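You operate a simulated robot arm through the tools that you are given. There is no shell and no other tool. Be economical: measure what you need, move in short steps, check, and stop when the job is done.

You are at the controls of a simulated two-armed robot. One attempt, no reset.

Task
Pick up the funnel from the top of the sample table with one hand, pass it to the other hand and put it on the steel platform before the sealer.

Only the result counts: the job must be done as asked and must still hold three seconds after the hand-in. Knocking over, shifting, dropping, spilling or breaking anything else fails it.

Robot
Two 7-joint arms with two-finger parallel grippers on one trunk, on a base that drives. Base frame: it is fixed to the floor where the robot stands at the start and does not move with it; the origin is under the middle of the robot, x ahead of it, y to its left, z up; the surface under the hand at the start is at about z = 0.8. Readings come in m, degrees, newtons and seconds.
The left shoulder is at the start at [0.05, 0.177, 1.029], the right one opposite. With the tool pointing down near the work surface each hand reaches from about 0.18 to 0.7 m from the robot's upright axis, wherever it stands, measured 20 degrees to its own side. Places, roughly: steel platform before the sealer (24x34 cm) [3.28, 0.46, 0.88]. Payload 3.43 kg a hand.
Tool frame (each hand has its own): the origin (TCP) lies between the finger pads and is the grasp point; the fingertips stand 0.034 m ahead of it; z points along the fingers, y is the line along which they close. Largest opening 0.128 m; finger width 0.024, thickness 0.012; the body of the gripper, 0.048 by 0.13 m, starts 0.096 m behind the TCP.
Orientation is that of the tool frame in the base frame, as a unit quaternion [x, y, z, w]. With the fingers straight down and closing along the base's y, the tool's x points along the base's -x, its y along +y and its z along -z.

Tools
- The arms move only by the tool play_rows. It takes "left_plan", "right_plan" or both (then of equal length, played together; a hand with none holds still); each is a list of rows, each a list of 2 entries, a list of its own where there are three numbers: the shift along the base's x, y, z in units of 50 mm (1.0 is 50 mm), then the turn, a rotation vector about the base's x, y, z in units of 8 degrees (1.0 is 8 degrees). In form: [[[dx, dy, dz], [wx, wy, wz]], ...]. A call has 1 to 20 rows; each row shifts and turns the commanded pose from where the row before left it. "left_jaw" and "right_jaw" are, for a hand that has rows, the gripper command, from -1 (shut) to 1 (fully open), values between in proportion, set as the call begins (left out, the last holds). A call with a number of a shift or a turn outside -1 to 1 is refused whole. Rows are played at 5 a second. More than 0.05 m and 8.6 degrees between two rows, or a gripper value outside its range, and nothing of the call is played. A pose out of reach is approached as far as the arm can. The call stops where the force on the tool passes 40 N (or 10 N more than at its start, if that is more) or the arm is blocked; 0.2 s more then pass. Each finger travels about 0.108 m/s and halts on what it meets, pressing with about 29 N; the grip force reading is that of the motor and also rises with nothing between the fingers. The clock runs only during rows and for 0.2 s after the last one: add rows that do not move to give the fingers time. The reply holds the time, the measured pose of the TCP, the force on the tool along the base axes, the opening and the grip force, in the units named above and with some noise, with the torque about the TCP (base axes, N m) and any sound that the robot's microphone picked up.
- Cameras (640 x 400 px; columns grow to the right, rows downward): "scene" is now at [0.1626, 0.0238, 1.2109]; the picture's right is [0.25, -0.97, 0.00], its down [-0.37, -0.09, -0.92] and it looks along [0.90, 0.23, -0.38] (base axes); focal length 279 px, centre (320, 200). "left" rides on the left gripper at [0.076, 0.011, -0.16] in its tool frame; the picture's right is [-0.15, 0.99, 0.00], its down [-0.88, -0.13, -0.46] and it looks along [-0.45, -0.07, 0.89] (tool axes); focal length 234 px, centre (320, 200). "right" rides on the right gripper at [0.076, -0.011, -0.16] in its tool frame; the picture's right is [0.15, 0.99, 0.00], its down [-0.88, 0.13, -0.46] and it looks along [-0.45, 0.07, 0.89] (tool axes); focal length 234 px, centre (320, 200). There is no depth. A picture from a camera that has moved, and an enlarged one, comes with that camera's place and axes in the base frame and with its lens.
- camera(camera): a new picture of that camera. It takes no simulated time.
- move_column(by): slides the trunk up (or, below 0, down) by that many m; the arms and the scene camera ride with it, the base frame stays. It gives what a move gives, with no picture.
- steer(legs): drives the robot by 1 to 6 legs, each [ahead, turn to the left] in m and degrees, along the robot's own axes; the way and the turn of a leg run together, so that a leg with both is an arc; at most 1.5 m and 180 degrees a leg. The arms and the cameras ride along, it lands a little off, and it stops where it bumps. It gives what a move gives.
- pan_tilt(pan, tilt): turns the head with the scene camera to pan (to the left, within 80 degrees either way) and tilt (down, from -29 to 69), counted from straight ahead of the robot. It gives what a move gives.
- enlarge(camera, box): a new picture of the part [left, top, right, bottom] of that camera's present view, enlarged. It takes no simulated time.
- hand_in(): hands the job in; it is judged then, once.

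Go step by step. Nothing tells you exact positions but the pictures and the camera data: compare them with the known pose of the tool, close in by small moves and look again before you grip or let go. The budget is 120 turns and 100 pictures, counting those below and the enlarged ones. Unless the task says otherwise, let go and move clear before handing in, and close with one line.

The tools are called after ">>>" as a command line: name --argument value ..., lists and objects as JSON in quotes. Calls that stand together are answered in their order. play_rows: Moves the arms, as the interface text tells. Its arguments: {"type":"object","properties":{"left_plan":{"type":"array"},"left_jaw":{"type":"number"},"right_plan":{"type":"array"},"right_jaw":{"type":"number"}},"required":[]} The other tools are called the same way: move_column (by) slides the trunk up or down; steer (legs) drives the base; pan_tilt (pan, tilt) turns the head that bears the scene camera; camera (camera) takes a picture; enlarge (camera, box) takes an enlarged picture of a part of a camera's view; hand_in () hands the job in.

At the start:

```text
time: 0.0
left_eef_pos: [0.4452, 0.3275, 1.0305]
left_orientation: [-0.002, 1.0, 0.001, 0.0]
left_ft_force: [-0.2, 0.3, 0.1]
left_torque: [0.03, -0.02, 0.03]
left_opening: 0.1279
left_grasp_force: 0.0
right_eef_pos: [0.4364, -0.0587, 1.034]
right_orientation: [0.0, 1.0, 0.0, 0.0]
right_ft_force: [-0.3, 0.4, -0.6]
right_torque: [-0.03, -0.01, -0.02]
right_opening: 0.1277
right_grasp_force: 0.1
trunk travel left (down, up): [-0.2, 0.201]
robot x, y, heading: [-0.003, -0.0014, 0.2]
head pan, tilt: [14.3, 22.3]
```

scene: 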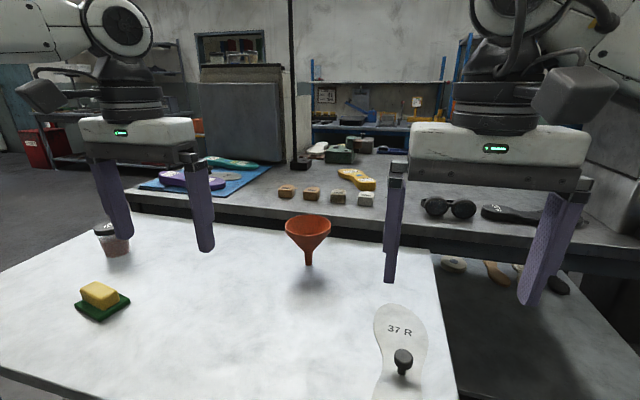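
right: 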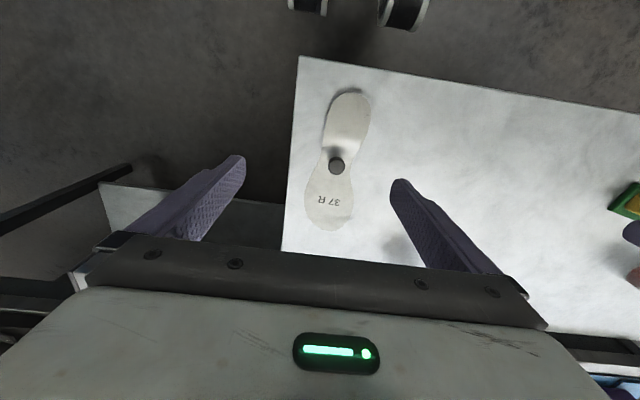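
left: 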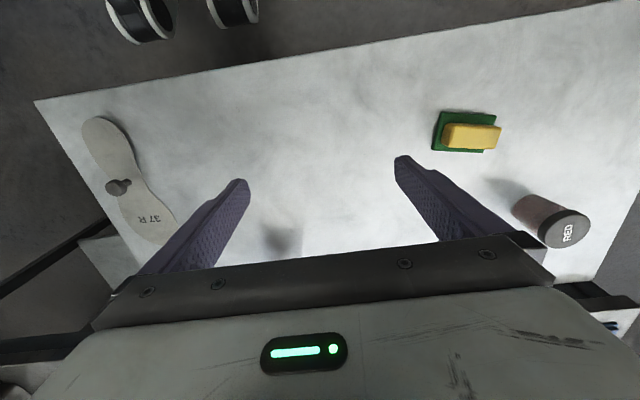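

The funnel stands mouth-up near the middle of the table's far side. I'll look closer before planning.

>>> enlarge --camera "scene" --box '[240, 190, 380, 310]'

>>> pan_tilt --pan 10 --tilt 5

>>> camera --camera "scene"

```text
3.33 times, centred on (310, 250) of scene
camera zoom: at [0.1626, 0.0238, 1.2109], right [0.25, -0.97, 0.0], down [-0.37, -0.09, -0.92], along [0.9, 0.23, -0.38], focal length 931 px, centre (353, 33)
```

zoom: 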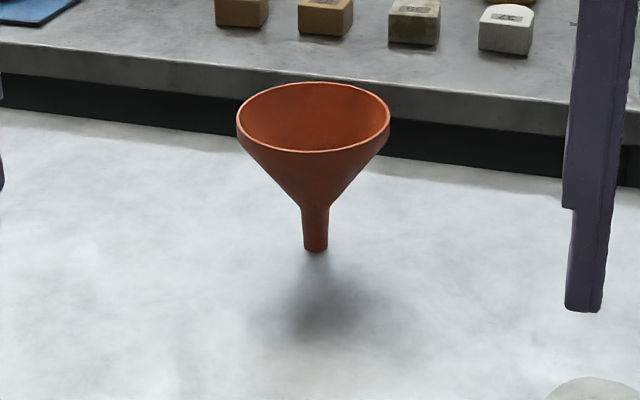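

```text
time: 0.8
left_eef_pos: [0.445, 0.3286, 1.0306]
left_orientation: [0.0, 1.0, 0.001, 0.001]
left_ft_force: [1.3, 0.4, -0.6]
left_torque: [-0.03, 0.04, 0.01]
left_opening: 0.1279
left_grasp_force: 0.0
right_eef_pos: [0.436, -0.0588, 1.0344]
right_orientation: [0.0, 1.0, 0.0, 0.0]
right_ft_force: [-0.4, -0.3, -0.1]
right_torque: [0.0, 0.02, -0.01]
right_opening: 0.1277
right_grasp_force: 0.0
trunk travel left (down, up): [-0.2, 0.201]
robot x, y, heading: [-0.0063, -0.0018, -0.0]
head pan, tilt: [10.0, 5.0]
```

```text
95 pictures are left
camera scene: at [0.1632, 0.0169, 1.2389], right [0.17, -0.98, 0.0], down [-0.09, -0.02, -1.0], along [0.98, 0.17, -0.09], focal length 279 px, centre (320, 200)
```

scene: 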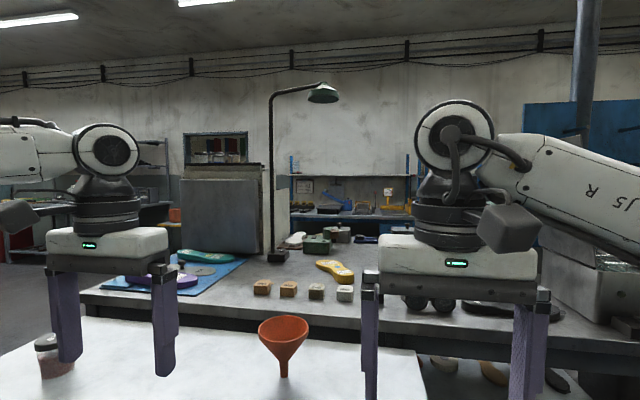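

The funnel stands on its spout near (0.71, 0.19), with its rim about 0.107 m wide at z≈0.91. I'll look around for the drive route and check the table's near edge.

>>> pan_tilt --pan 0 --tilt 60

>>> camera --camera "scene"

>>> pan_tilt --pan 75 --tilt 20

>>> camera --camera "scene"

>>> pan_tilt --pan -60 --tilt 20

>>> camera --camera "scene"

```text
time: 2.0
left_eef_pos: [0.4442, 0.3273, 1.0302]
left_orientation: [-0.001, 1.0, 0.0, 0.0]
left_ft_force: [0.0, 0.3, -0.3]
left_torque: [0.02, -0.01, 0.01]
left_opening: 0.128
left_grasp_force: 0.0
right_eef_pos: [0.4373, -0.0591, 1.0347]
right_orientation: [0.0, 1.0, 0.0, 0.0]
right_ft_force: [0.3, 0.6, -0.7]
right_torque: [-0.02, 0.01, 0.0]
right_opening: 0.128
right_grasp_force: 0.0
trunk travel left (down, up): [-0.2, 0.201]
robot x, y, heading: [-0.0014, -0.0017, -0.1]
head pan, tilt: [0.0, 60.0]
```

```text
94 pictures are left
camera scene: at [0.1394, 0.0009, 1.1566], right [0.0, -1.0, 0.0], down [-0.87, 0.0, -0.5], along [0.5, 0.0, -0.87], focal length 279 px, centre (320, 200)
```

scene: 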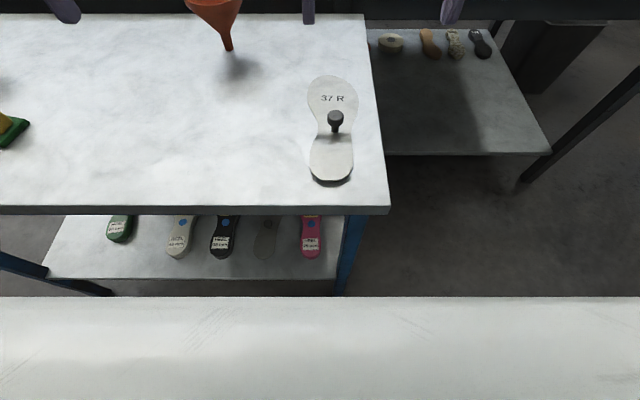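

```text
time: 3.5
left_eef_pos: [0.4443, 0.327, 1.0301]
left_orientation: [-0.002, 1.0, 0.0, 0.0]
left_ft_force: [-0.4, 0.1, 0.6]
left_torque: [-0.02, -0.01, 0.0]
left_opening: 0.1281
left_grasp_force: 0.1
right_eef_pos: [0.4368, -0.0589, 1.0351]
right_orientation: [0.0, 1.0, 0.0, 0.0]
right_ft_force: [-0.2, 0.8, -0.1]
right_torque: [0.02, 0.03, 0.01]
right_opening: 0.1279
right_grasp_force: 0.1
trunk travel left (down, up): [-0.2, 0.201]
robot x, y, heading: [-0.0041, 0.0027, -0.2]
head pan, tilt: [75.0, 20.0]
```

```text
93 pictures are left
camera scene: at [0.0969, 0.0908, 1.2146], right [0.97, -0.26, 0.0], down [-0.09, -0.33, -0.94], along [0.24, 0.91, -0.34], focal length 279 px, centre (320, 200)
```

scene: 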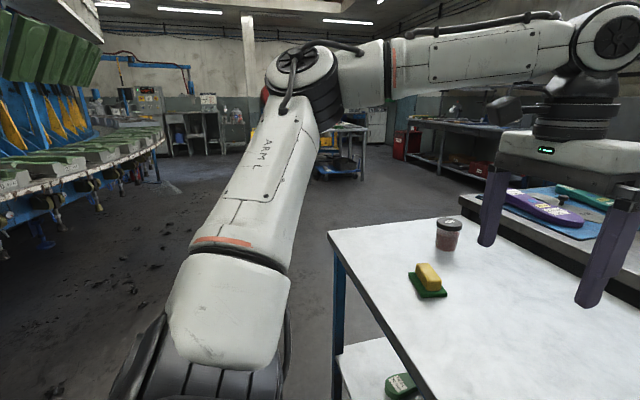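

```text
time: 5.7
left_eef_pos: [0.4457, 0.3277, 1.0309]
left_orientation: [0.0, 1.0, 0.0, -0.001]
left_ft_force: [0.6, 0.2, 0.3]
left_torque: [-0.01, -0.02, -0.03]
left_opening: 0.1281
left_grasp_force: 0.0
right_eef_pos: [0.4367, -0.059, 1.0344]
right_orientation: [0.0, 1.0, 0.0, 0.0]
right_ft_force: [0.5, -0.1, -0.4]
right_torque: [0.0, 0.02, 0.01]
right_opening: 0.1282
right_grasp_force: 0.1
trunk travel left (down, up): [-0.2, 0.201]
robot x, y, heading: [-0.0015, 0.0012, -0.1]
head pan, tilt: [-60.0, 20.0]
```

```text
92 pictures are left
camera scene: at [0.1193, -0.0797, 1.2147], right [-0.87, -0.5, 0.0], down [-0.17, 0.3, -0.94], along [0.47, -0.81, -0.34], focal length 279 px, centre (320, 200)
```

scene: 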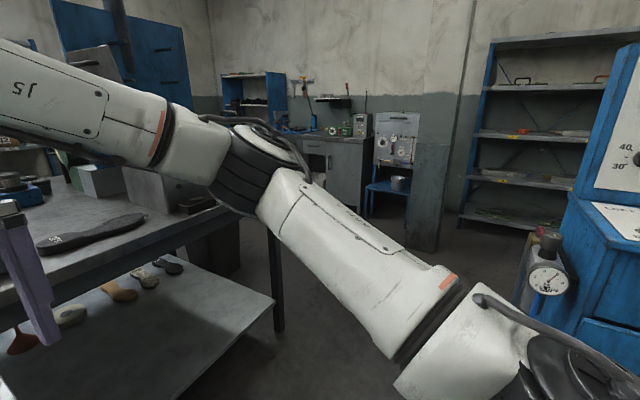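

The table's near edge is at x≈0.33, and the left arm looks able to reach the funnel. I'll move the left hand over it while staying high, then look.

>>> play_rows --left_plan '[[[0.88, -0.45, 0.2], [0, 0, 0]], [[0.88, -0.45, 0.2], [0, 0, 0]], [[0.88, -0.45, 0], [0, 0, 0]], [[0.88, -0.45, 0], [0, 0, 0]], [[0.88, -0.45, 0], [0, 0, 0]], [[0.88, -0.45, 0], [0, 0, 0]], [[0, 0, 0], [0, 0, 0]]]' --left_jaw 1

>>> pan_tilt --pan 15 --tilt 25

>>> camera --camera "scene"

>>> camera --camera "left"

```text
refused: row 1 steps farther than a row can; nothing moved
```

```text
time: 7.2
left_eef_pos: [0.445, 0.3276, 1.0309]
left_orientation: [-0.001, 1.0, 0.0, 0.0]
left_ft_force: [0.4, -0.2, 0.6]
left_torque: [0.0, -0.01, -0.03]
left_opening: 0.1282
left_grasp_force: 0.0
right_eef_pos: [0.4364, -0.059, 1.0347]
right_orientation: [0.0, 1.0, -0.001, -0.001]
right_ft_force: [-1.1, 0.2, -0.2]
right_torque: [-0.02, -0.02, 0.0]
right_opening: 0.1281
right_grasp_force: 0.2
trunk travel left (down, up): [-0.2, 0.201]
robot x, y, heading: [-0.0022, -0.0017, 0.0]
head pan, tilt: [15.0, 25.0]
```

```text
91 pictures are left
camera scene: at [0.1617, 0.0247, 1.2066], right [0.26, -0.97, 0.0], down [-0.41, -0.11, -0.91], along [0.88, 0.23, -0.42], focal length 279 px, centre (320, 200)
```

scene: 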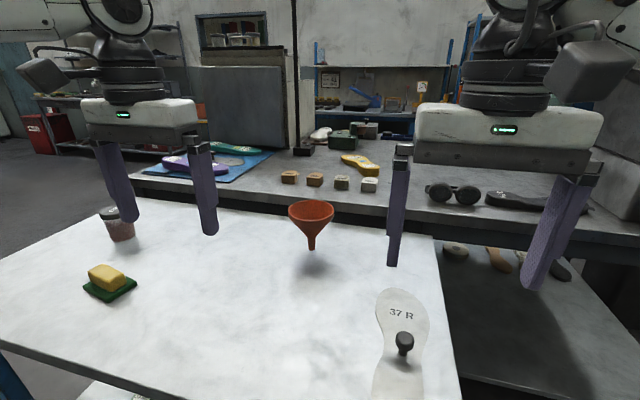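

```text
90 pictures are left
camera left: at [0.3703, 0.3392, 1.1906], right [0.15, 0.99, 0.0], down [0.88, -0.13, 0.46], along [0.45, -0.07, -0.89], focal length 234 px, centre (320, 200)
```

left: 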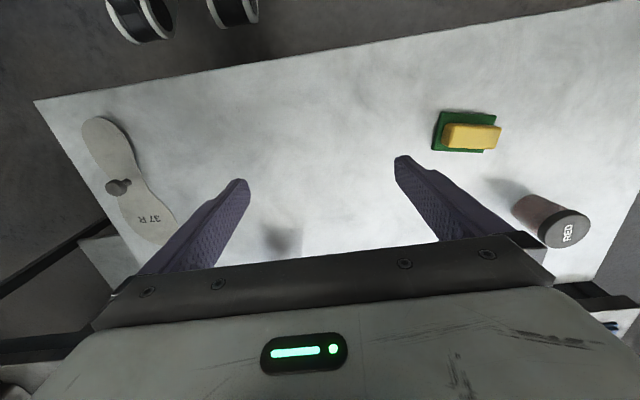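

The rows were too long and nothing moved, so I'll replay the move in shorter steps.

>>> play_rows --left_plan '[[[0.66, -0.34, 0.1], [0, 0, 0]], [[0.66, -0.34, 0.1], [0, 0, 0]], [[0.66, -0.34, 0.1], [0, 0, 0]], [[0.66, -0.34, 0.1], [0, 0, 0]], [[0.66, -0.34, 0], [0, 0, 0]], [[0.66, -0.34, 0], [0, 0, 0]], [[0.66, -0.34, 0], [0, 0, 0]], [[0.66, -0.34, 0], [0, 0, 0]], [[0, 0, 0], [0, 0, 0]]]' --left_jaw 1

>>> camera --camera "scene"

>>> camera --camera "left"

```text
time: 9.2
left_eef_pos: [0.5421, 0.2821, 1.0355]
left_orientation: [-0.001, 1.0, 0.0, 0.001]
left_ft_force: [-0.4, -0.4, -0.4]
left_torque: [0.0, 0.01, 0.01]
left_opening: 0.128
left_grasp_force: 0.0
left hand out of reach, approached as far as the arm can: row 3, 4, 5, 6, 7, 8
right_eef_pos: [0.4368, -0.0588, 1.0348]
right_orientation: [0.0, 1.0, 0.001, 0.0]
right_ft_force: [-1.2, -0.4, -0.4]
right_torque: [0.0, 0.0, -0.01]
right_opening: 0.1279
right_grasp_force: 0.1
trunk travel left (down, up): [-0.2, 0.201]
robot x, y, heading: [-0.0014, 0.0001, -0.2]
head pan, tilt: [15.0, 25.0]
```

```text
89 pictures are left
camera scene: at [0.1617, 0.0247, 1.2066], right [0.26, -0.97, 0.0], down [-0.41, -0.11, -0.91], along [0.88, 0.23, -0.42], focal length 279 px, centre (320, 200)
```

scene: 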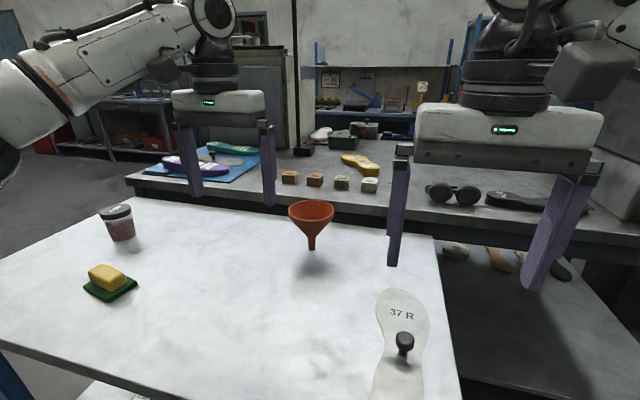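

```text
88 pictures are left
camera left: at [0.467, 0.2936, 1.1956], right [0.14, 0.99, 0.0], down [0.88, -0.13, 0.46], along [0.45, -0.07, -0.89], focal length 234 px, centre (320, 200)
```

left: 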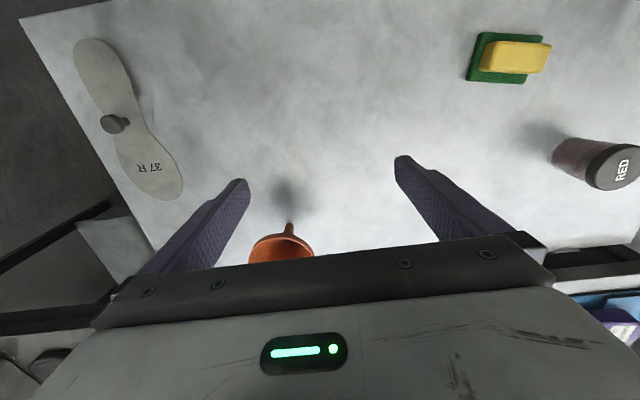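

The left hand stopped short because this height is too high for it. I'll raise the trunk for reach and look down again to judge the clearance between the base and the table.

>>> move_column --by 0.15

>>> pan_tilt --pan 0 --tilt 60

>>> camera --camera "scene"

```text
time: 10.9
left_eef_pos: [0.5422, 0.2818, 1.1849]
left_orientation: [0.0, 1.0, 0.0, 0.001]
left_ft_force: [1.3, -0.1, 0.3]
left_torque: [0.01, 0.0, 0.01]
left_opening: 0.1282
left_grasp_force: 0.2
right_eef_pos: [0.4367, -0.0586, 1.1851]
right_orientation: [0.0, 1.0, 0.0, 0.0]
right_ft_force: [0.6, 0.2, 0.6]
right_torque: [0.0, 0.01, 0.02]
right_opening: 0.1282
right_grasp_force: 0.0
trunk travel left (down, up): [-0.35, 0.051]
robot x, y, heading: [0.0023, -0.0032, 0.3]
head pan, tilt: [15.0, 25.0]
```

```text
time: 11.9
left_eef_pos: [0.5411, 0.2824, 1.1862]
left_orientation: [-0.001, 1.0, 0.0, 0.001]
left_ft_force: [-0.4, -0.3, -0.5]
left_torque: [-0.01, -0.02, 0.01]
left_opening: 0.1279
left_grasp_force: 0.0
right_eef_pos: [0.437, -0.0591, 1.1848]
right_orientation: [0.0, 1.0, 0.0, 0.0]
right_ft_force: [0.1, -0.4, 0.6]
right_torque: [0.0, -0.01, 0.0]
right_opening: 0.1281
right_grasp_force: 0.1
trunk travel left (down, up): [-0.35, 0.051]
robot x, y, heading: [0.0006, 0.0028, -0.2]
head pan, tilt: [0.0, 60.0]
```

```text
87 pictures are left
camera scene: at [0.1394, 0.0009, 1.3066], right [0.0, -1.0, 0.0], down [-0.87, 0.0, -0.5], along [0.5, 0.0, -0.87], focal length 279 px, centre (320, 200)
```

scene: 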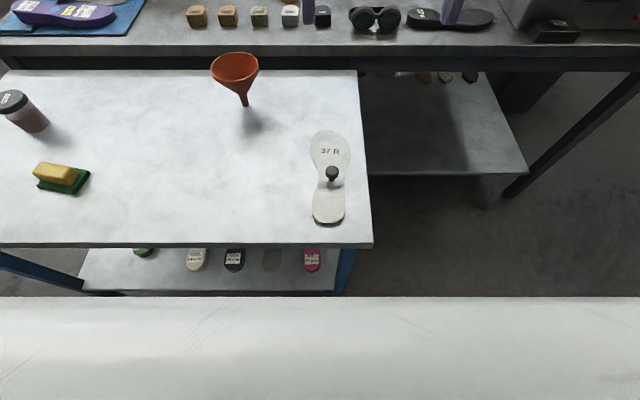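

The funnel checks out at about (0.715, 0.195), with the rim at z≈0.905. I'll raise the trunk fully and tilt the left tool about 15° forward to gain reach.

>>> move_column --by 0.045

>>> play_rows --left_plan '[[[0, 0, -0.8], [0, -0.95, 0]], [[0, 0, -0.8], [0, -0.95, 0]], [[0, 0, 0], [0, 0, 0]]]'

```text
time: 12.8
left_eef_pos: [0.5422, 0.2815, 1.2307]
left_orientation: [-0.001, 1.0, 0.0, 0.001]
left_ft_force: [-0.3, 0.1, -0.3]
left_torque: [-0.01, 0.0, 0.01]
left_opening: 0.1281
left_grasp_force: 0.0
right_eef_pos: [0.4371, -0.059, 1.2301]
right_orientation: [0.0, 1.0, 0.0, 0.0]
right_ft_force: [1.3, 0.1, 0.5]
right_torque: [0.02, 0.0, 0.01]
right_opening: 0.128
right_grasp_force: 0.1
trunk travel left (down, up): [-0.395, 0.006]
robot x, y, heading: [-0.0025, 0.0005, -0.3]
head pan, tilt: [0.0, 60.0]
```

```text
time: 13.6
left_eef_pos: [0.5423, 0.2818, 1.1496]
left_orientation: [-0.002, 0.991, 0.0, 0.133]
left_ft_force: [-0.1, 0.3, 0.5]
left_torque: [0.0, 0.0, 0.05]
left_opening: 0.1279
left_grasp_force: 0.1
right_eef_pos: [0.4371, -0.059, 1.2281]
right_orientation: [0.001, 1.0, 0.0, 0.0]
right_ft_force: [0.2, -0.2, -0.4]
right_torque: [-0.04, 0.01, -0.01]
right_opening: 0.128
right_grasp_force: 0.0
trunk travel left (down, up): [-0.395, 0.006]
robot x, y, heading: [0.0058, 0.0013, 0.3]
head pan, tilt: [0.0, 60.0]
```

The tilt is correct. Now I'll move to just above the funnel.

>>> play_rows --left_plan '[[[0.69, -0.347, -0.4], [0, 0, 0]], [[0.69, -0.347, -0.4], [0, 0, 0]], [[0.69, -0.347, -0.4], [0, 0, 0]], [[0.69, -0.347, -0.4], [0, 0, 0]], [[0.69, -0.347, -0.4], [0, 0, 0]], [[0, 0, 0], [0, 0, 0]]]'

>>> camera --camera "left"

>>> pan_tilt --pan 15 --tilt 40

>>> camera --camera "scene"

```text
time: 15.0
left_eef_pos: [0.6232, 0.2484, 1.0587]
left_orientation: [0.0, 0.991, -0.002, 0.134]
left_ft_force: [0.3, 0.5, 0.0]
left_torque: [0.0, 0.01, -0.01]
left_opening: 0.1281
left_grasp_force: 0.0
left hand out of reach, approached as far as the arm can: row 3, 4, 5
right_eef_pos: [0.4365, -0.0592, 1.2293]
right_orientation: [0.0, 1.0, 0.0, 0.0]
right_ft_force: [-0.2, -0.4, 0.5]
right_torque: [0.03, -0.01, 0.01]
right_opening: 0.1282
right_grasp_force: 0.1
trunk travel left (down, up): [-0.395, 0.006]
robot x, y, heading: [0.0054, 0.0015, 0.3]
head pan, tilt: [0.0, 60.0]
```

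```text
86 pictures are left
camera left: at [0.5076, 0.2605, 1.1933], right [0.14, 0.99, 0.04], down [0.73, -0.13, 0.67], along [0.67, -0.07, -0.74], focal length 234 px, centre (320, 200)
```

left: 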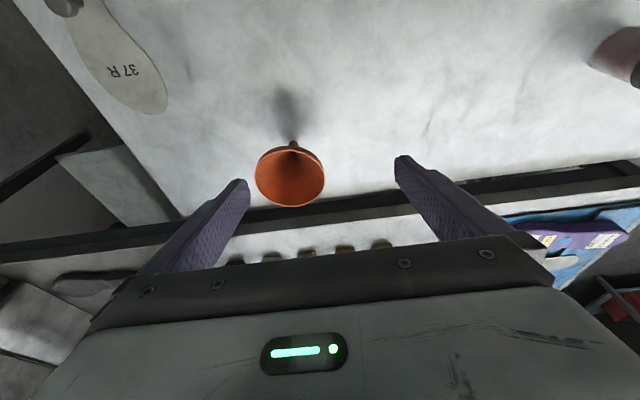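

```text
time: 15.8
left_eef_pos: [0.6216, 0.2487, 1.0586]
left_orientation: [-0.001, 0.991, -0.001, 0.134]
left_ft_force: [-0.5, 0.0, 0.2]
left_torque: [0.01, 0.01, 0.0]
left_opening: 0.1279
left_grasp_force: 0.0
right_eef_pos: [0.4363, -0.0593, 1.2309]
right_orientation: [0.0, 1.0, 0.0, 0.0]
right_ft_force: [0.8, 0.2, 1.0]
right_torque: [0.02, 0.02, -0.02]
right_opening: 0.1283
right_grasp_force: 0.0
trunk travel left (down, up): [-0.395, 0.006]
robot x, y, heading: [0.0038, -0.0027, -0.2]
head pan, tilt: [15.0, 40.0]
```

```text
85 pictures are left
camera scene: at [0.1549, 0.0228, 1.3782], right [0.26, -0.97, 0.0], down [-0.62, -0.17, -0.77], along [0.74, 0.2, -0.64], focal length 279 px, centre (320, 200)
```

scene: 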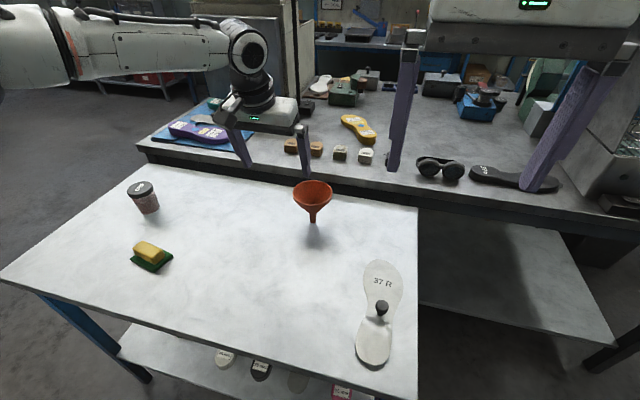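

The arm stops at about x=0.62, so the base has to come closer. I'll check how far forward the base reaches using the right hand camera.

>>> camera --camera "right"

>>> enlarge --camera "right" --box '[160, 0, 480, 200]'

```text
84 pictures are left
camera right: at [0.361, -0.0697, 1.3884], right [-0.15, 0.99, 0.0], down [0.88, 0.13, 0.46], along [0.45, 0.07, -0.89], focal length 234 px, centre (320, 200)
```

right: 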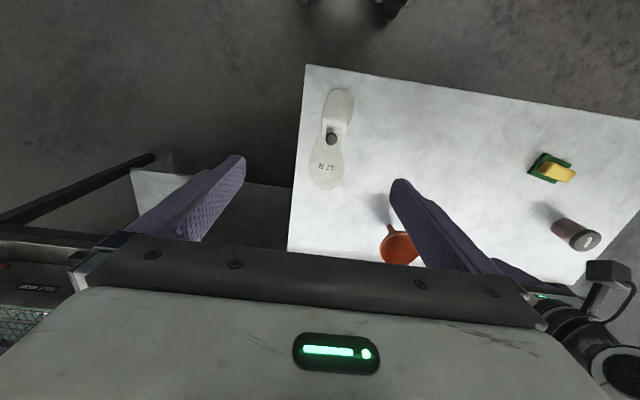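

```text
2.00 times, centred on (320, 100) of right
camera zoom: at [0.361, -0.0697, 1.3884], right [-0.15, 0.99, 0.0], down [0.88, 0.13, 0.46], along [0.45, 0.07, -0.89], focal length 468 px, centre (320, 400)
```

zoom: 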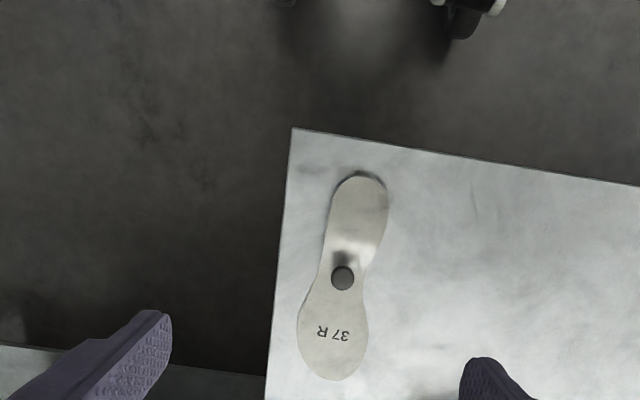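

The floor is clear back to about x≈0.15 under the robot, so there's room ahead. I'll drive forward 0.12 m with the hands high.

>>> steer --legs '[[0.12, 0]]'

>>> camera --camera "left"

>>> camera --camera "scene"

```text
time: 17.0
left_eef_pos: [0.6966, 0.2484, 1.059]
left_orientation: [-0.001, 0.991, -0.001, 0.134]
left_ft_force: [-1.5, -0.5, 0.5]
left_torque: [0.01, -0.04, -0.03]
left_opening: 0.1279
left_grasp_force: 0.0
right_eef_pos: [0.5108, -0.06, 1.2297]
right_orientation: [0.001, 1.0, 0.0, -0.001]
right_ft_force: [-1.1, -0.1, -0.4]
right_torque: [0.03, -0.07, 0.0]
right_opening: 0.1283
right_grasp_force: 0.0
trunk travel left (down, up): [-0.395, 0.006]
robot x, y, heading: [0.0762, 0.0003, -0.2]
head pan, tilt: [15.0, 40.0]
stopped in leg 1: the robot was blocked; the commanded pose is now the measured one
```

```text
82 pictures are left
camera left: at [0.5816, 0.2603, 1.1935], right [0.14, 0.99, 0.04], down [0.73, -0.13, 0.67], along [0.67, -0.07, -0.74], focal length 234 px, centre (320, 200)
```

left: 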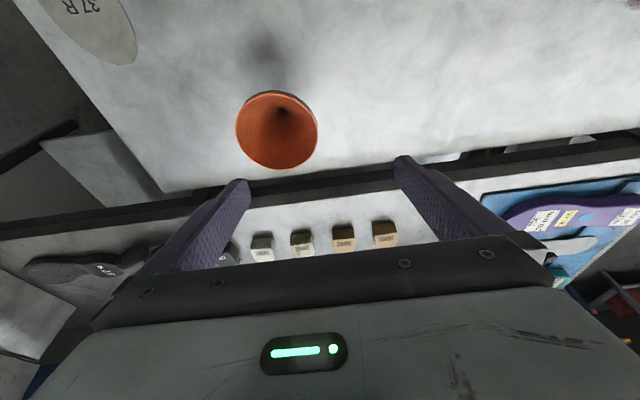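

```text
81 pictures are left
camera scene: at [0.228, 0.0228, 1.3785], right [0.26, -0.97, 0.0], down [-0.62, -0.17, -0.77], along [0.74, 0.2, -0.64], focal length 279 px, centre (320, 200)
```

scene: 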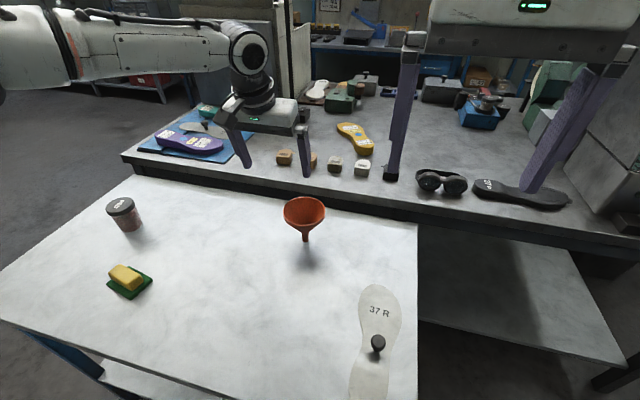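

The base stopped after 0.076 m and the funnel hasn't moved. I'll put the left hand directly above it.

>>> play_rows --left_plan '[[[0.1, -0.53, 0], [0, 0, 0]], [[0.2, -0.52, 0], [0, 0, 0]], [[0, 0, 0], [0, 0, 0]]]'

>>> camera --camera "left"

```text
time: 17.8
left_eef_pos: [0.6791, 0.2182, 1.0637]
left_orientation: [0.0, 0.991, -0.002, 0.134]
left_ft_force: [0.7, -0.5, 0.3]
left_torque: [0.0, 0.01, 0.02]
left_opening: 0.1282
left_grasp_force: 0.1
left hand out of reach, approached as far as the arm can: row 1, 2
right_eef_pos: [0.5125, -0.0587, 1.228]
right_orientation: [0.002, 1.0, 0.0, -0.001]
right_ft_force: [0.5, 1.1, 1.0]
right_torque: [0.01, -0.01, 0.0]
right_opening: 0.1279
right_grasp_force: 0.1
trunk travel left (down, up): [-0.395, 0.006]
robot x, y, heading: [0.0769, 0.0038, -0.1]
head pan, tilt: [15.0, 40.0]
```

```text
80 pictures are left
camera left: at [0.5643, 0.2304, 1.1973], right [0.14, 0.99, 0.04], down [0.73, -0.13, 0.67], along [0.67, -0.07, -0.74], focal length 234 px, centre (320, 200)
```

left: 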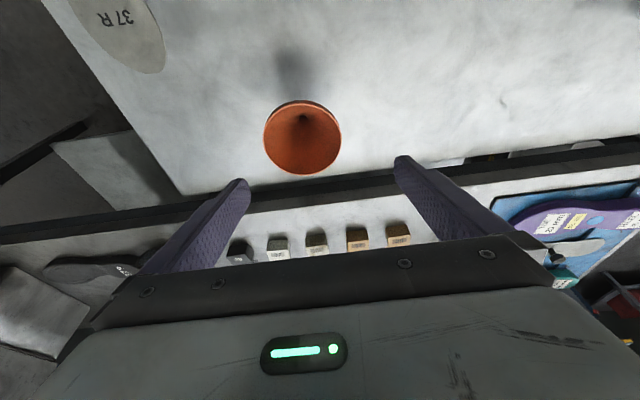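

The reach limit depends on height, so I'll test the same target slightly lower, still above the rim.

>>> play_rows --left_plan '[[[0, 0, -0.7], [0, 0, 0]], [[0.34, -0.22, -0.5], [0, 0, 0]], [[0.34, -0.22, 0], [0, 0, 0]], [[0, 0, 0], [0, 0, 0]]]'

```text
time: 18.8
left_eef_pos: [0.6736, 0.2255, 1.0148]
left_orientation: [-0.001, 0.991, -0.001, 0.134]
left_ft_force: [-0.3, 0.4, 0.6]
left_torque: [-0.01, 0.01, -0.01]
left_opening: 0.128
left_grasp_force: 0.0
left hand out of reach, approached as far as the arm can: row 1, 2, 3
right_eef_pos: [0.5112, -0.0602, 1.2279]
right_orientation: [0.002, 1.0, 0.0, -0.001]
right_ft_force: [0.1, 0.0, 0.4]
right_torque: [0.0, 0.01, 0.04]
right_opening: 0.1279
right_grasp_force: 0.1
trunk travel left (down, up): [-0.395, 0.006]
robot x, y, heading: [0.0721, -0.0007, -0.0]
head pan, tilt: [15.0, 40.0]
```

Tilting seems to hurt rather than help. I'll go back to a vertical tool and a lower trunk, which is the stated best geometry.

>>> play_rows --left_plan '[[[-0.7, 0, 0.5], [0, 0.95, 0]], [[-0.7, 0, 0.5], [0, 0.95, 0]], [[0, 0, 0.9], [0, 0, 0]], [[0, 0, 0.9], [0, 0, 0]], [[0, 0, 0], [0, 0, 0]]]'

>>> move_column --by -0.135

>>> play_rows --left_plan '[[[0.7, -0.2, 0], [0, 0, 0]], [[0.7, -0.2, 0], [0, 0, 0]], [[0, 0, 0], [0, 0, 0]]]'

```text
time: 20.0
left_eef_pos: [0.6052, 0.2244, 1.1554]
left_orientation: [0.0, 1.0, -0.001, 0.001]
left_ft_force: [0.0, 0.5, -0.3]
left_torque: [0.02, 0.03, 0.01]
left_opening: 0.1281
left_grasp_force: 0.0
right_eef_pos: [0.5114, -0.0605, 1.2281]
right_orientation: [0.001, 1.0, 0.0, 0.0]
right_ft_force: [-0.1, 0.5, 0.0]
right_torque: [0.0, 0.0, 0.02]
right_opening: 0.1279
right_grasp_force: 0.1
trunk travel left (down, up): [-0.395, 0.006]
robot x, y, heading: [0.0786, -0.0004, 0.1]
head pan, tilt: [15.0, 40.0]
```

```text
time: 21.6
left_eef_pos: [0.6044, 0.2237, 1.0208]
left_orientation: [-0.001, 1.0, 0.0, 0.002]
left_ft_force: [-0.4, 0.3, -0.7]
left_torque: [0.01, 0.0, 0.02]
left_opening: 0.1283
left_grasp_force: 0.0
right_eef_pos: [0.5111, -0.0603, 1.0931]
right_orientation: [0.002, 1.0, 0.0, -0.001]
right_ft_force: [-0.1, 0.1, -0.4]
right_torque: [0.01, 0.02, -0.02]
right_opening: 0.1279
right_grasp_force: 0.1
trunk travel left (down, up): [-0.26, 0.141]
robot x, y, heading: [0.0705, 0.0019, -0.3]
head pan, tilt: [15.0, 40.0]
```

```text
time: 22.4
left_eef_pos: [0.6245, 0.2333, 1.0102]
left_orientation: [-0.001, 1.0, -0.002, 0.002]
left_ft_force: [0.1, -0.4, 0.4]
left_torque: [0.0, -0.02, -0.02]
left_opening: 0.1283
left_grasp_force: 0.0
left hand out of reach, approached as far as the arm can: row 1, 2
right_eef_pos: [0.5131, -0.0594, 1.0934]
right_orientation: [0.002, 1.0, 0.0, -0.001]
right_ft_force: [0.4, -0.3, -0.6]
right_torque: [0.02, 0.0, 0.02]
right_opening: 0.1281
right_grasp_force: 0.0
trunk travel left (down, up): [-0.26, 0.141]
robot x, y, heading: [0.0745, 0.0001, -0.3]
head pan, tilt: [15.0, 40.0]
```

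The error vectors show the arm is limited on its inner side, so the target should sit further to the robot's left. I'll back off slightly and turn right 18°, with the hand above rim height.

>>> play_rows --left_plan '[[[-0.4, 0, 0.5], [0, 0, 0]], [[0, 0, 0], [0, 0, 0]]]'

>>> steer --legs '[[-0.015, 0], [0, -18]]'

>>> camera --camera "left"

```text
time: 23.0
left_eef_pos: [0.604, 0.2357, 1.0374]
left_orientation: [0.0, 1.0, -0.001, 0.002]
left_ft_force: [0.9, 0.3, 0.2]
left_torque: [0.01, -0.01, -0.03]
left_opening: 0.1279
left_grasp_force: 0.1
right_eef_pos: [0.5122, -0.0599, 1.0931]
right_orientation: [0.001, 1.0, 0.0, -0.001]
right_ft_force: [0.4, 0.4, -1.0]
right_torque: [0.01, 0.01, -0.02]
right_opening: 0.1281
right_grasp_force: 0.1
trunk travel left (down, up): [-0.26, 0.141]
robot x, y, heading: [0.0746, -0.001, -0.2]
head pan, tilt: [15.0, 40.0]
```

```text
time: 24.8
left_eef_pos: [0.6357, 0.064, 1.0375]
left_orientation: [0.154, 0.988, 0.0, 0.0]
left_ft_force: [-0.9, 0.3, -0.2]
left_torque: [0.01, 0.0, -0.02]
left_opening: 0.1282
left_grasp_force: 0.0
right_eef_pos: [0.458, -0.1903, 1.0928]
right_orientation: [0.155, 0.988, 0.0, -0.001]
right_ft_force: [0.2, -0.3, 0.1]
right_torque: [0.03, 0.0, 0.0]
right_opening: 0.1278
right_grasp_force: 0.1
trunk travel left (down, up): [-0.26, 0.141]
robot x, y, heading: [0.062, 0.0014, -17.8]
head pan, tilt: [15.0, 40.0]
```

```text
79 pictures are left
camera left: at [0.5669, 0.0972, 1.1966], right [0.44, 0.9, 0.0], down [0.8, -0.39, 0.46], along [0.41, -0.2, -0.89], focal length 234 px, centre (320, 200)
```

left: 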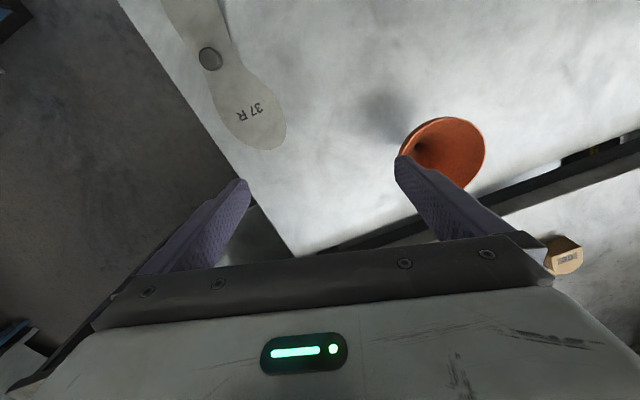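

Now I'll move left and forward to sit over the funnel.

>>> play_rows --left_plan '[[[0.1, 0.7, 0], [0, 0, 0]], [[0.4, 0.7, 0], [0, 0, 0]], [[0.5, 0.6, 0], [0, 0, 0]], [[0.55, 0.6, 0], [0, 0, 0]], [[0, 0, 0], [0, 0, 0]]]'

>>> camera --camera "left"

```text
time: 26.0
left_eef_pos: [0.7129, 0.193, 1.038]
left_orientation: [0.154, 0.988, -0.001, 0.002]
left_ft_force: [-0.3, 0.1, 0.8]
left_torque: [-0.01, -0.01, -0.02]
left_opening: 0.1281
left_grasp_force: 0.2
right_eef_pos: [0.457, -0.1906, 1.0941]
right_orientation: [0.156, 0.988, 0.0, -0.001]
right_ft_force: [0.0, 0.5, 0.2]
right_torque: [-0.01, -0.01, -0.02]
right_opening: 0.128
right_grasp_force: 0.1
trunk travel left (down, up): [-0.26, 0.141]
robot x, y, heading: [0.0603, -0.0031, -17.7]
head pan, tilt: [15.0, 40.0]
```

```text
78 pictures are left
camera left: at [0.6449, 0.2282, 1.1974], right [0.44, 0.9, 0.0], down [0.8, -0.39, 0.46], along [0.41, -0.2, -0.89], focal length 234 px, centre (320, 200)
```

left: 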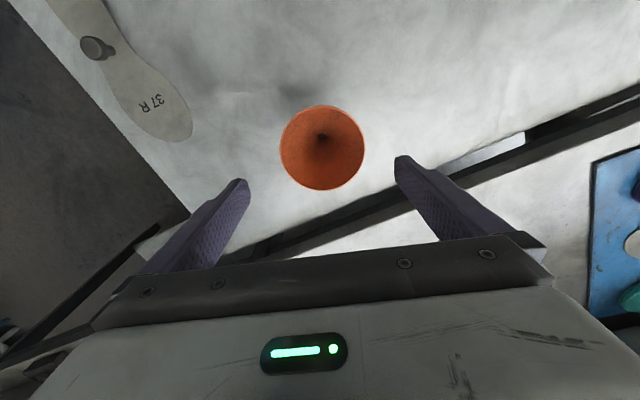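

The hand is in reach and centred over the funnel. I'll lower it until the fingertips are just above the rim and check.

>>> play_rows --left_plan '[[[0.03, 0.06, -0.6], [0, 0, 0]], [[0, 0, -0.6], [0, 0, 0]], [[0, 0, -0.6], [0, 0, 0]], [[0, 0, 0], [0, 0, 0]]]'

>>> camera --camera "left"

>>> pan_tilt --pan 35 --tilt 35

>>> enlarge --camera "scene" --box '[200, 80, 440, 230]'

```text
time: 27.0
left_eef_pos: [0.7136, 0.194, 0.9482]
left_orientation: [0.153, 0.988, -0.001, 0.002]
left_ft_force: [0.1, 0.0, 0.8]
left_torque: [-0.01, 0.01, 0.02]
left_opening: 0.1282
left_grasp_force: 0.1
right_eef_pos: [0.4569, -0.1898, 1.0937]
right_orientation: [0.156, 0.988, 0.0, -0.001]
right_ft_force: [0.2, -0.1, -0.4]
right_torque: [-0.02, 0.02, -0.03]
right_opening: 0.1277
right_grasp_force: 0.0
trunk travel left (down, up): [-0.26, 0.141]
robot x, y, heading: [0.0593, 0.0008, -17.7]
head pan, tilt: [15.0, 40.0]
```

```text
77 pictures are left
camera left: at [0.645, 0.2294, 1.1073], right [0.44, 0.9, 0.0], down [0.8, -0.39, 0.46], along [0.41, -0.2, -0.89], focal length 234 px, centre (320, 200)
```

left: 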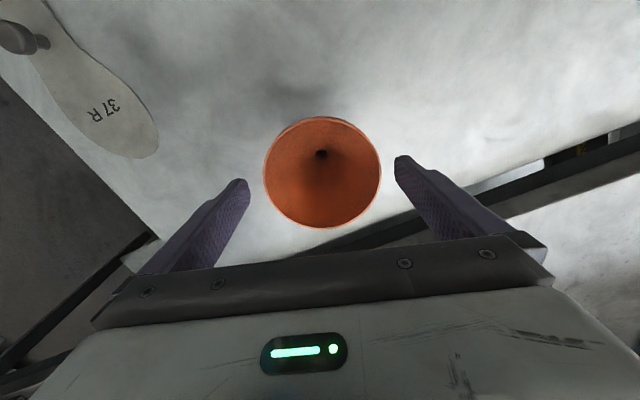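

```text
time: 27.8
left_eef_pos: [0.7141, 0.1939, 0.9479]
left_orientation: [0.154, 0.988, -0.001, 0.001]
left_ft_force: [0.2, -0.7, 0.9]
left_torque: [-0.03, -0.01, 0.0]
left_opening: 0.1279
left_grasp_force: 0.0
right_eef_pos: [0.4583, -0.1897, 1.0935]
right_orientation: [0.155, 0.988, 0.001, 0.0]
right_ft_force: [0.3, -0.2, 0.4]
right_torque: [-0.02, 0.02, -0.01]
right_opening: 0.1279
right_grasp_force: 0.1
trunk travel left (down, up): [-0.26, 0.141]
robot x, y, heading: [0.0602, 0.0037, -17.7]
head pan, tilt: [35.0, 35.0]
```

```text
2.67 times, centred on (320, 155) of scene
camera zoom: at [0.2134, 0.0057, 1.2508], right [0.3, -0.96, 0.0], down [-0.55, -0.17, -0.82], along [0.78, 0.24, -0.57], focal length 745 px, centre (320, 320)
```

zoom: 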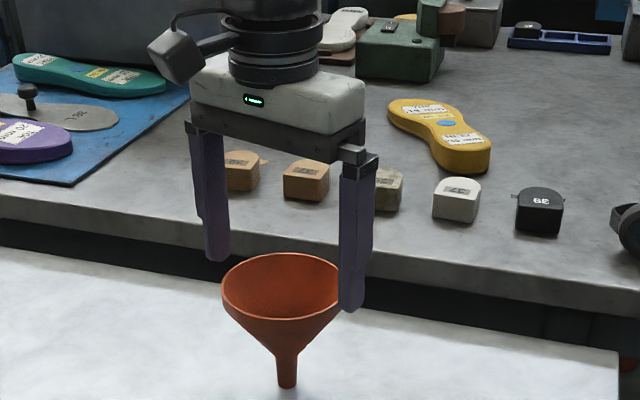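

The funnel is centred between the fingers to within a couple of millimetres. I'll lower the fingers astride the rim.

>>> play_rows --left_plan '[[[0, 0.02, -0.4], [0, 0, 0]], [[0, 0.02, -0.4], [0, 0, 0]], [[0, 0, -0.3], [0, 0, 0]], [[0, 0, 0], [0, 0, 0]]]'

>>> camera --camera "left"

>>> enlarge --camera "scene" --box '[200, 80, 440, 230]'

```text
time: 28.8
left_eef_pos: [0.7134, 0.1963, 0.8905]
left_orientation: [0.154, 0.988, -0.001, 0.001]
left_ft_force: [0.5, -0.7, -0.4]
left_torque: [0.0, 0.0, -0.01]
left_opening: 0.1279
left_grasp_force: 0.1
right_eef_pos: [0.4591, -0.1896, 1.0937]
right_orientation: [0.155, 0.988, 0.001, -0.001]
right_ft_force: [0.3, 0.1, 0.7]
right_torque: [-0.02, 0.03, -0.02]
right_opening: 0.128
right_grasp_force: 0.1
trunk travel left (down, up): [-0.26, 0.141]
robot x, y, heading: [0.0631, 0.0013, -17.4]
head pan, tilt: [35.0, 35.0]
```

```text
75 pictures are left
camera left: at [0.6456, 0.2314, 1.0519], right [0.44, 0.9, 0.0], down [0.8, -0.39, 0.46], along [0.41, -0.2, -0.89], focal length 234 px, centre (320, 200)
```

left: 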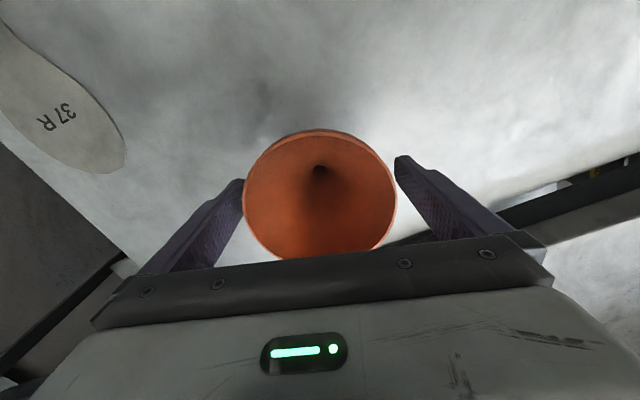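

```text
2.67 times, centred on (320, 155) of scene
camera zoom: at [0.2133, 0.0057, 1.2508], right [0.3, -0.95, 0.0], down [-0.55, -0.17, -0.82], along [0.78, 0.24, -0.57], focal length 745 px, centre (320, 320)
```

zoom: 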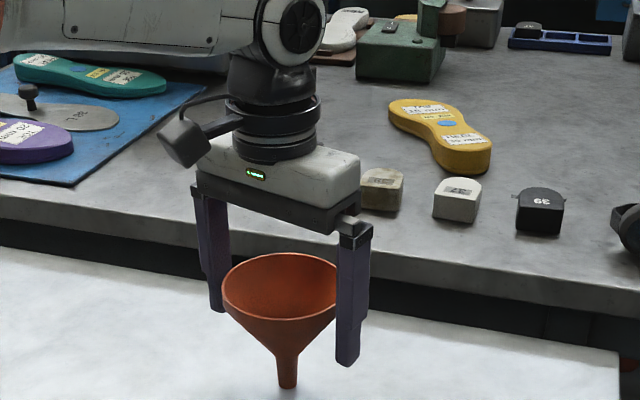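

The fingers straddle the rim cleanly, so I'll close.

>>> play_rows --left_plan '[[[0, 0, 0], [0, 0, 0]], [[0, 0, 0], [0, 0, 0]], [[0, 0, 0], [0, 0, 0]], [[0, 0, 0], [0, 0, 0]]]' --left_jaw -1

>>> enlarge --camera "scene" --box '[200, 80, 440, 230]'

>>> camera --camera "left"

```text
time: 29.8
left_eef_pos: [0.7136, 0.1976, 0.892]
left_orientation: [0.153, 0.988, -0.001, 0.002]
left_ft_force: [-0.3, -1.0, 0.5]
left_torque: [0.01, 0.03, 0.01]
left_opening: 0.1081
left_grasp_force: 29.2
right_eef_pos: [0.4589, -0.1896, 1.093]
right_orientation: [0.155, 0.988, 0.001, -0.001]
right_ft_force: [-0.3, 0.3, -0.7]
right_torque: [-0.01, -0.03, -0.04]
right_opening: 0.128
right_grasp_force: 0.0
trunk travel left (down, up): [-0.26, 0.141]
robot x, y, heading: [0.0618, 0.0014, -17.7]
head pan, tilt: [35.0, 35.0]
```

```text
2.67 times, centred on (320, 155) of scene
camera zoom: at [0.2134, 0.0057, 1.2508], right [0.3, -0.95, 0.0], down [-0.55, -0.17, -0.82], along [0.78, 0.24, -0.57], focal length 745 px, centre (320, 320)
```

zoom: 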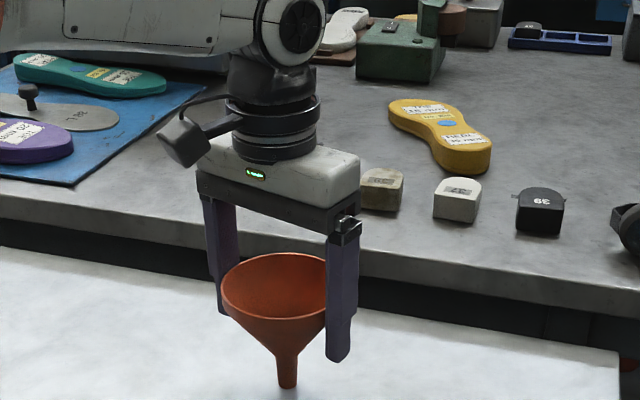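

```text
72 pictures are left
camera left: at [0.6457, 0.2315, 1.052], right [0.44, 0.9, 0.0], down [0.8, -0.39, 0.46], along [0.41, -0.2, -0.89], focal length 234 px, centre (320, 200)
```

left: 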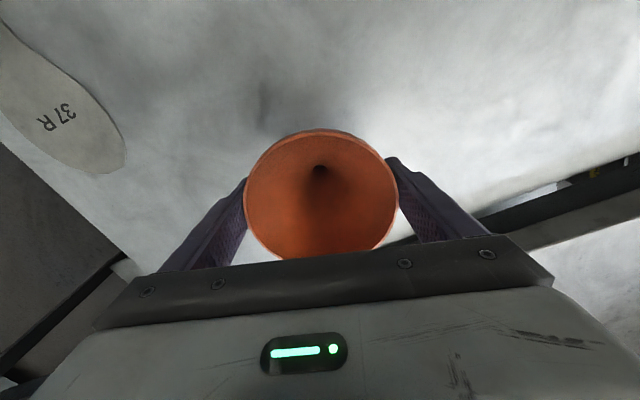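

The left hand has the rim at 0.108 m with 29 N. I'll lift gently and pull back toward the robot.

>>> play_rows --left_plan '[[[0, 0, 0.3], [0, 0, 0]], [[0, 0, 0.6], [0, 0, 0]], [[0, 0, 0.8], [0, 0, 0]], [[0, 0, 0.8], [0, 0, 0]], [[-0.5, 0.2, 0.6], [0, 0, 0]], [[-0.6, 0.2, 0.5], [0, 0, 0]], [[-0.6, 0.2, 0.4], [0, 0, 0]], [[0, 0, 0], [0, 0, 0]]]'

>>> camera --camera "scene"

>>> camera --camera "left"

```text
time: 31.6
left_eef_pos: [0.6293, 0.2275, 1.0916]
left_orientation: [0.154, 0.988, -0.001, 0.001]
left_ft_force: [0.8, 0.3, -0.7]
left_torque: [0.0, -0.02, 0.01]
left_opening: 0.1083
left_grasp_force: 28.8
right_eef_pos: [0.4585, -0.189, 1.0927]
right_orientation: [0.155, 0.988, 0.0, 0.0]
right_ft_force: [0.2, 0.2, 0.3]
right_torque: [-0.01, 0.01, 0.01]
right_opening: 0.1282
right_grasp_force: 0.0
trunk travel left (down, up): [-0.26, 0.141]
robot x, y, heading: [0.0612, 0.0006, -17.6]
head pan, tilt: [35.0, 35.0]
```

```text
71 pictures are left
camera scene: at [0.2136, 0.0056, 1.2507], right [0.3, -0.95, 0.0], down [-0.55, -0.17, -0.82], along [0.78, 0.24, -0.57], focal length 279 px, centre (320, 200)
```

scene: 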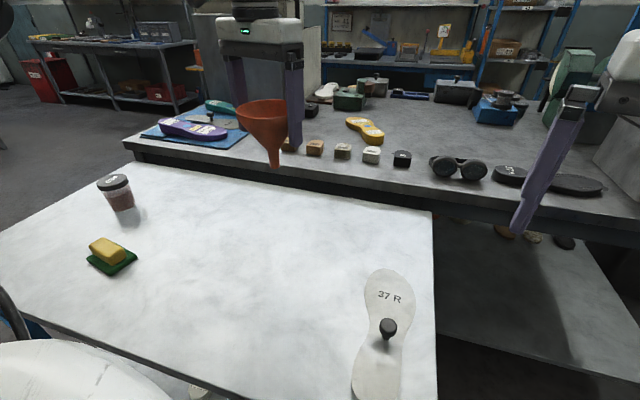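

```text
70 pictures are left
camera left: at [0.5618, 0.2624, 1.2513], right [0.44, 0.9, 0.0], down [0.8, -0.39, 0.46], along [0.41, -0.2, -0.89], focal length 234 px, centre (320, 200)
```

left: 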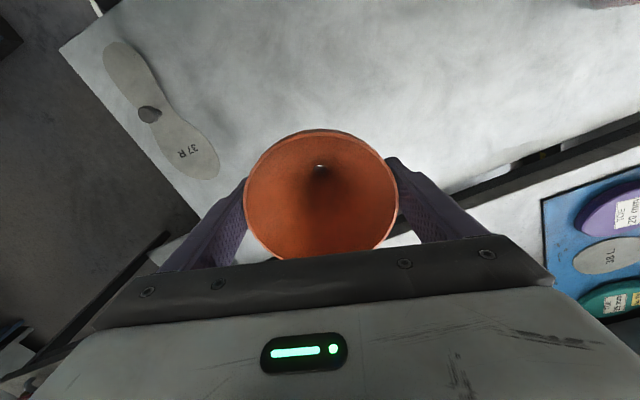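

The funnel is secure. I'll back away from the table and straighten the heading, so the handover happens in free space.

>>> steer --legs '[[-0.45, 0], [0, 17.6]]'

>>> pan_tilt --pan 0 --tilt 20

>>> camera --camera "scene"

```text
time: 34.4
left_eef_pos: [0.2121, 0.3636, 1.0925]
left_orientation: [0.151, 0.989, -0.001, 0.001]
left_ft_force: [0.1, -0.2, -0.4]
left_torque: [0.03, 0.02, 0.03]
left_opening: 0.108
left_grasp_force: 28.8
right_eef_pos: [0.0433, -0.054, 1.0938]
right_orientation: [0.152, 0.988, 0.0, -0.001]
right_ft_force: [0.4, 0.3, -0.3]
right_torque: [-0.01, 0.01, 0.0]
right_opening: 0.128
right_grasp_force: 0.1
trunk travel left (down, up): [-0.26, 0.141]
robot x, y, heading: [-0.3548, 0.1306, -17.4]
head pan, tilt: [35.0, 35.0]
stopped in leg 1: the robot was blocked; the commanded pose is now the measured one
```

```text
time: 35.4
left_eef_pos: [0.2116, 0.364, 1.0914]
left_orientation: [0.152, 0.988, -0.001, 0.001]
left_ft_force: [0.1, 0.2, -0.1]
left_torque: [0.01, 0.0, -0.01]
left_opening: 0.1082
left_grasp_force: 29.3
right_eef_pos: [0.0427, -0.0538, 1.0951]
right_orientation: [0.153, 0.988, 0.0, -0.001]
right_ft_force: [0.2, -0.7, 0.7]
right_torque: [-0.01, -0.01, 0.0]
right_opening: 0.1278
right_grasp_force: 0.1
trunk travel left (down, up): [-0.26, 0.141]
robot x, y, heading: [-0.3571, 0.1339, -17.2]
head pan, tilt: [0.0, 20.0]
```

```text
69 pictures are left
camera scene: at [-0.1983, 0.0859, 1.2746], right [-0.3, -0.95, 0.0], down [-0.33, 0.1, -0.94], along [0.9, -0.28, -0.34], focal length 279 px, centre (320, 200)
```

scene: 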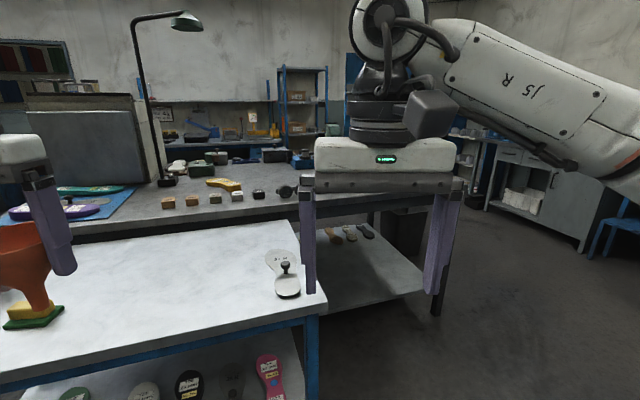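

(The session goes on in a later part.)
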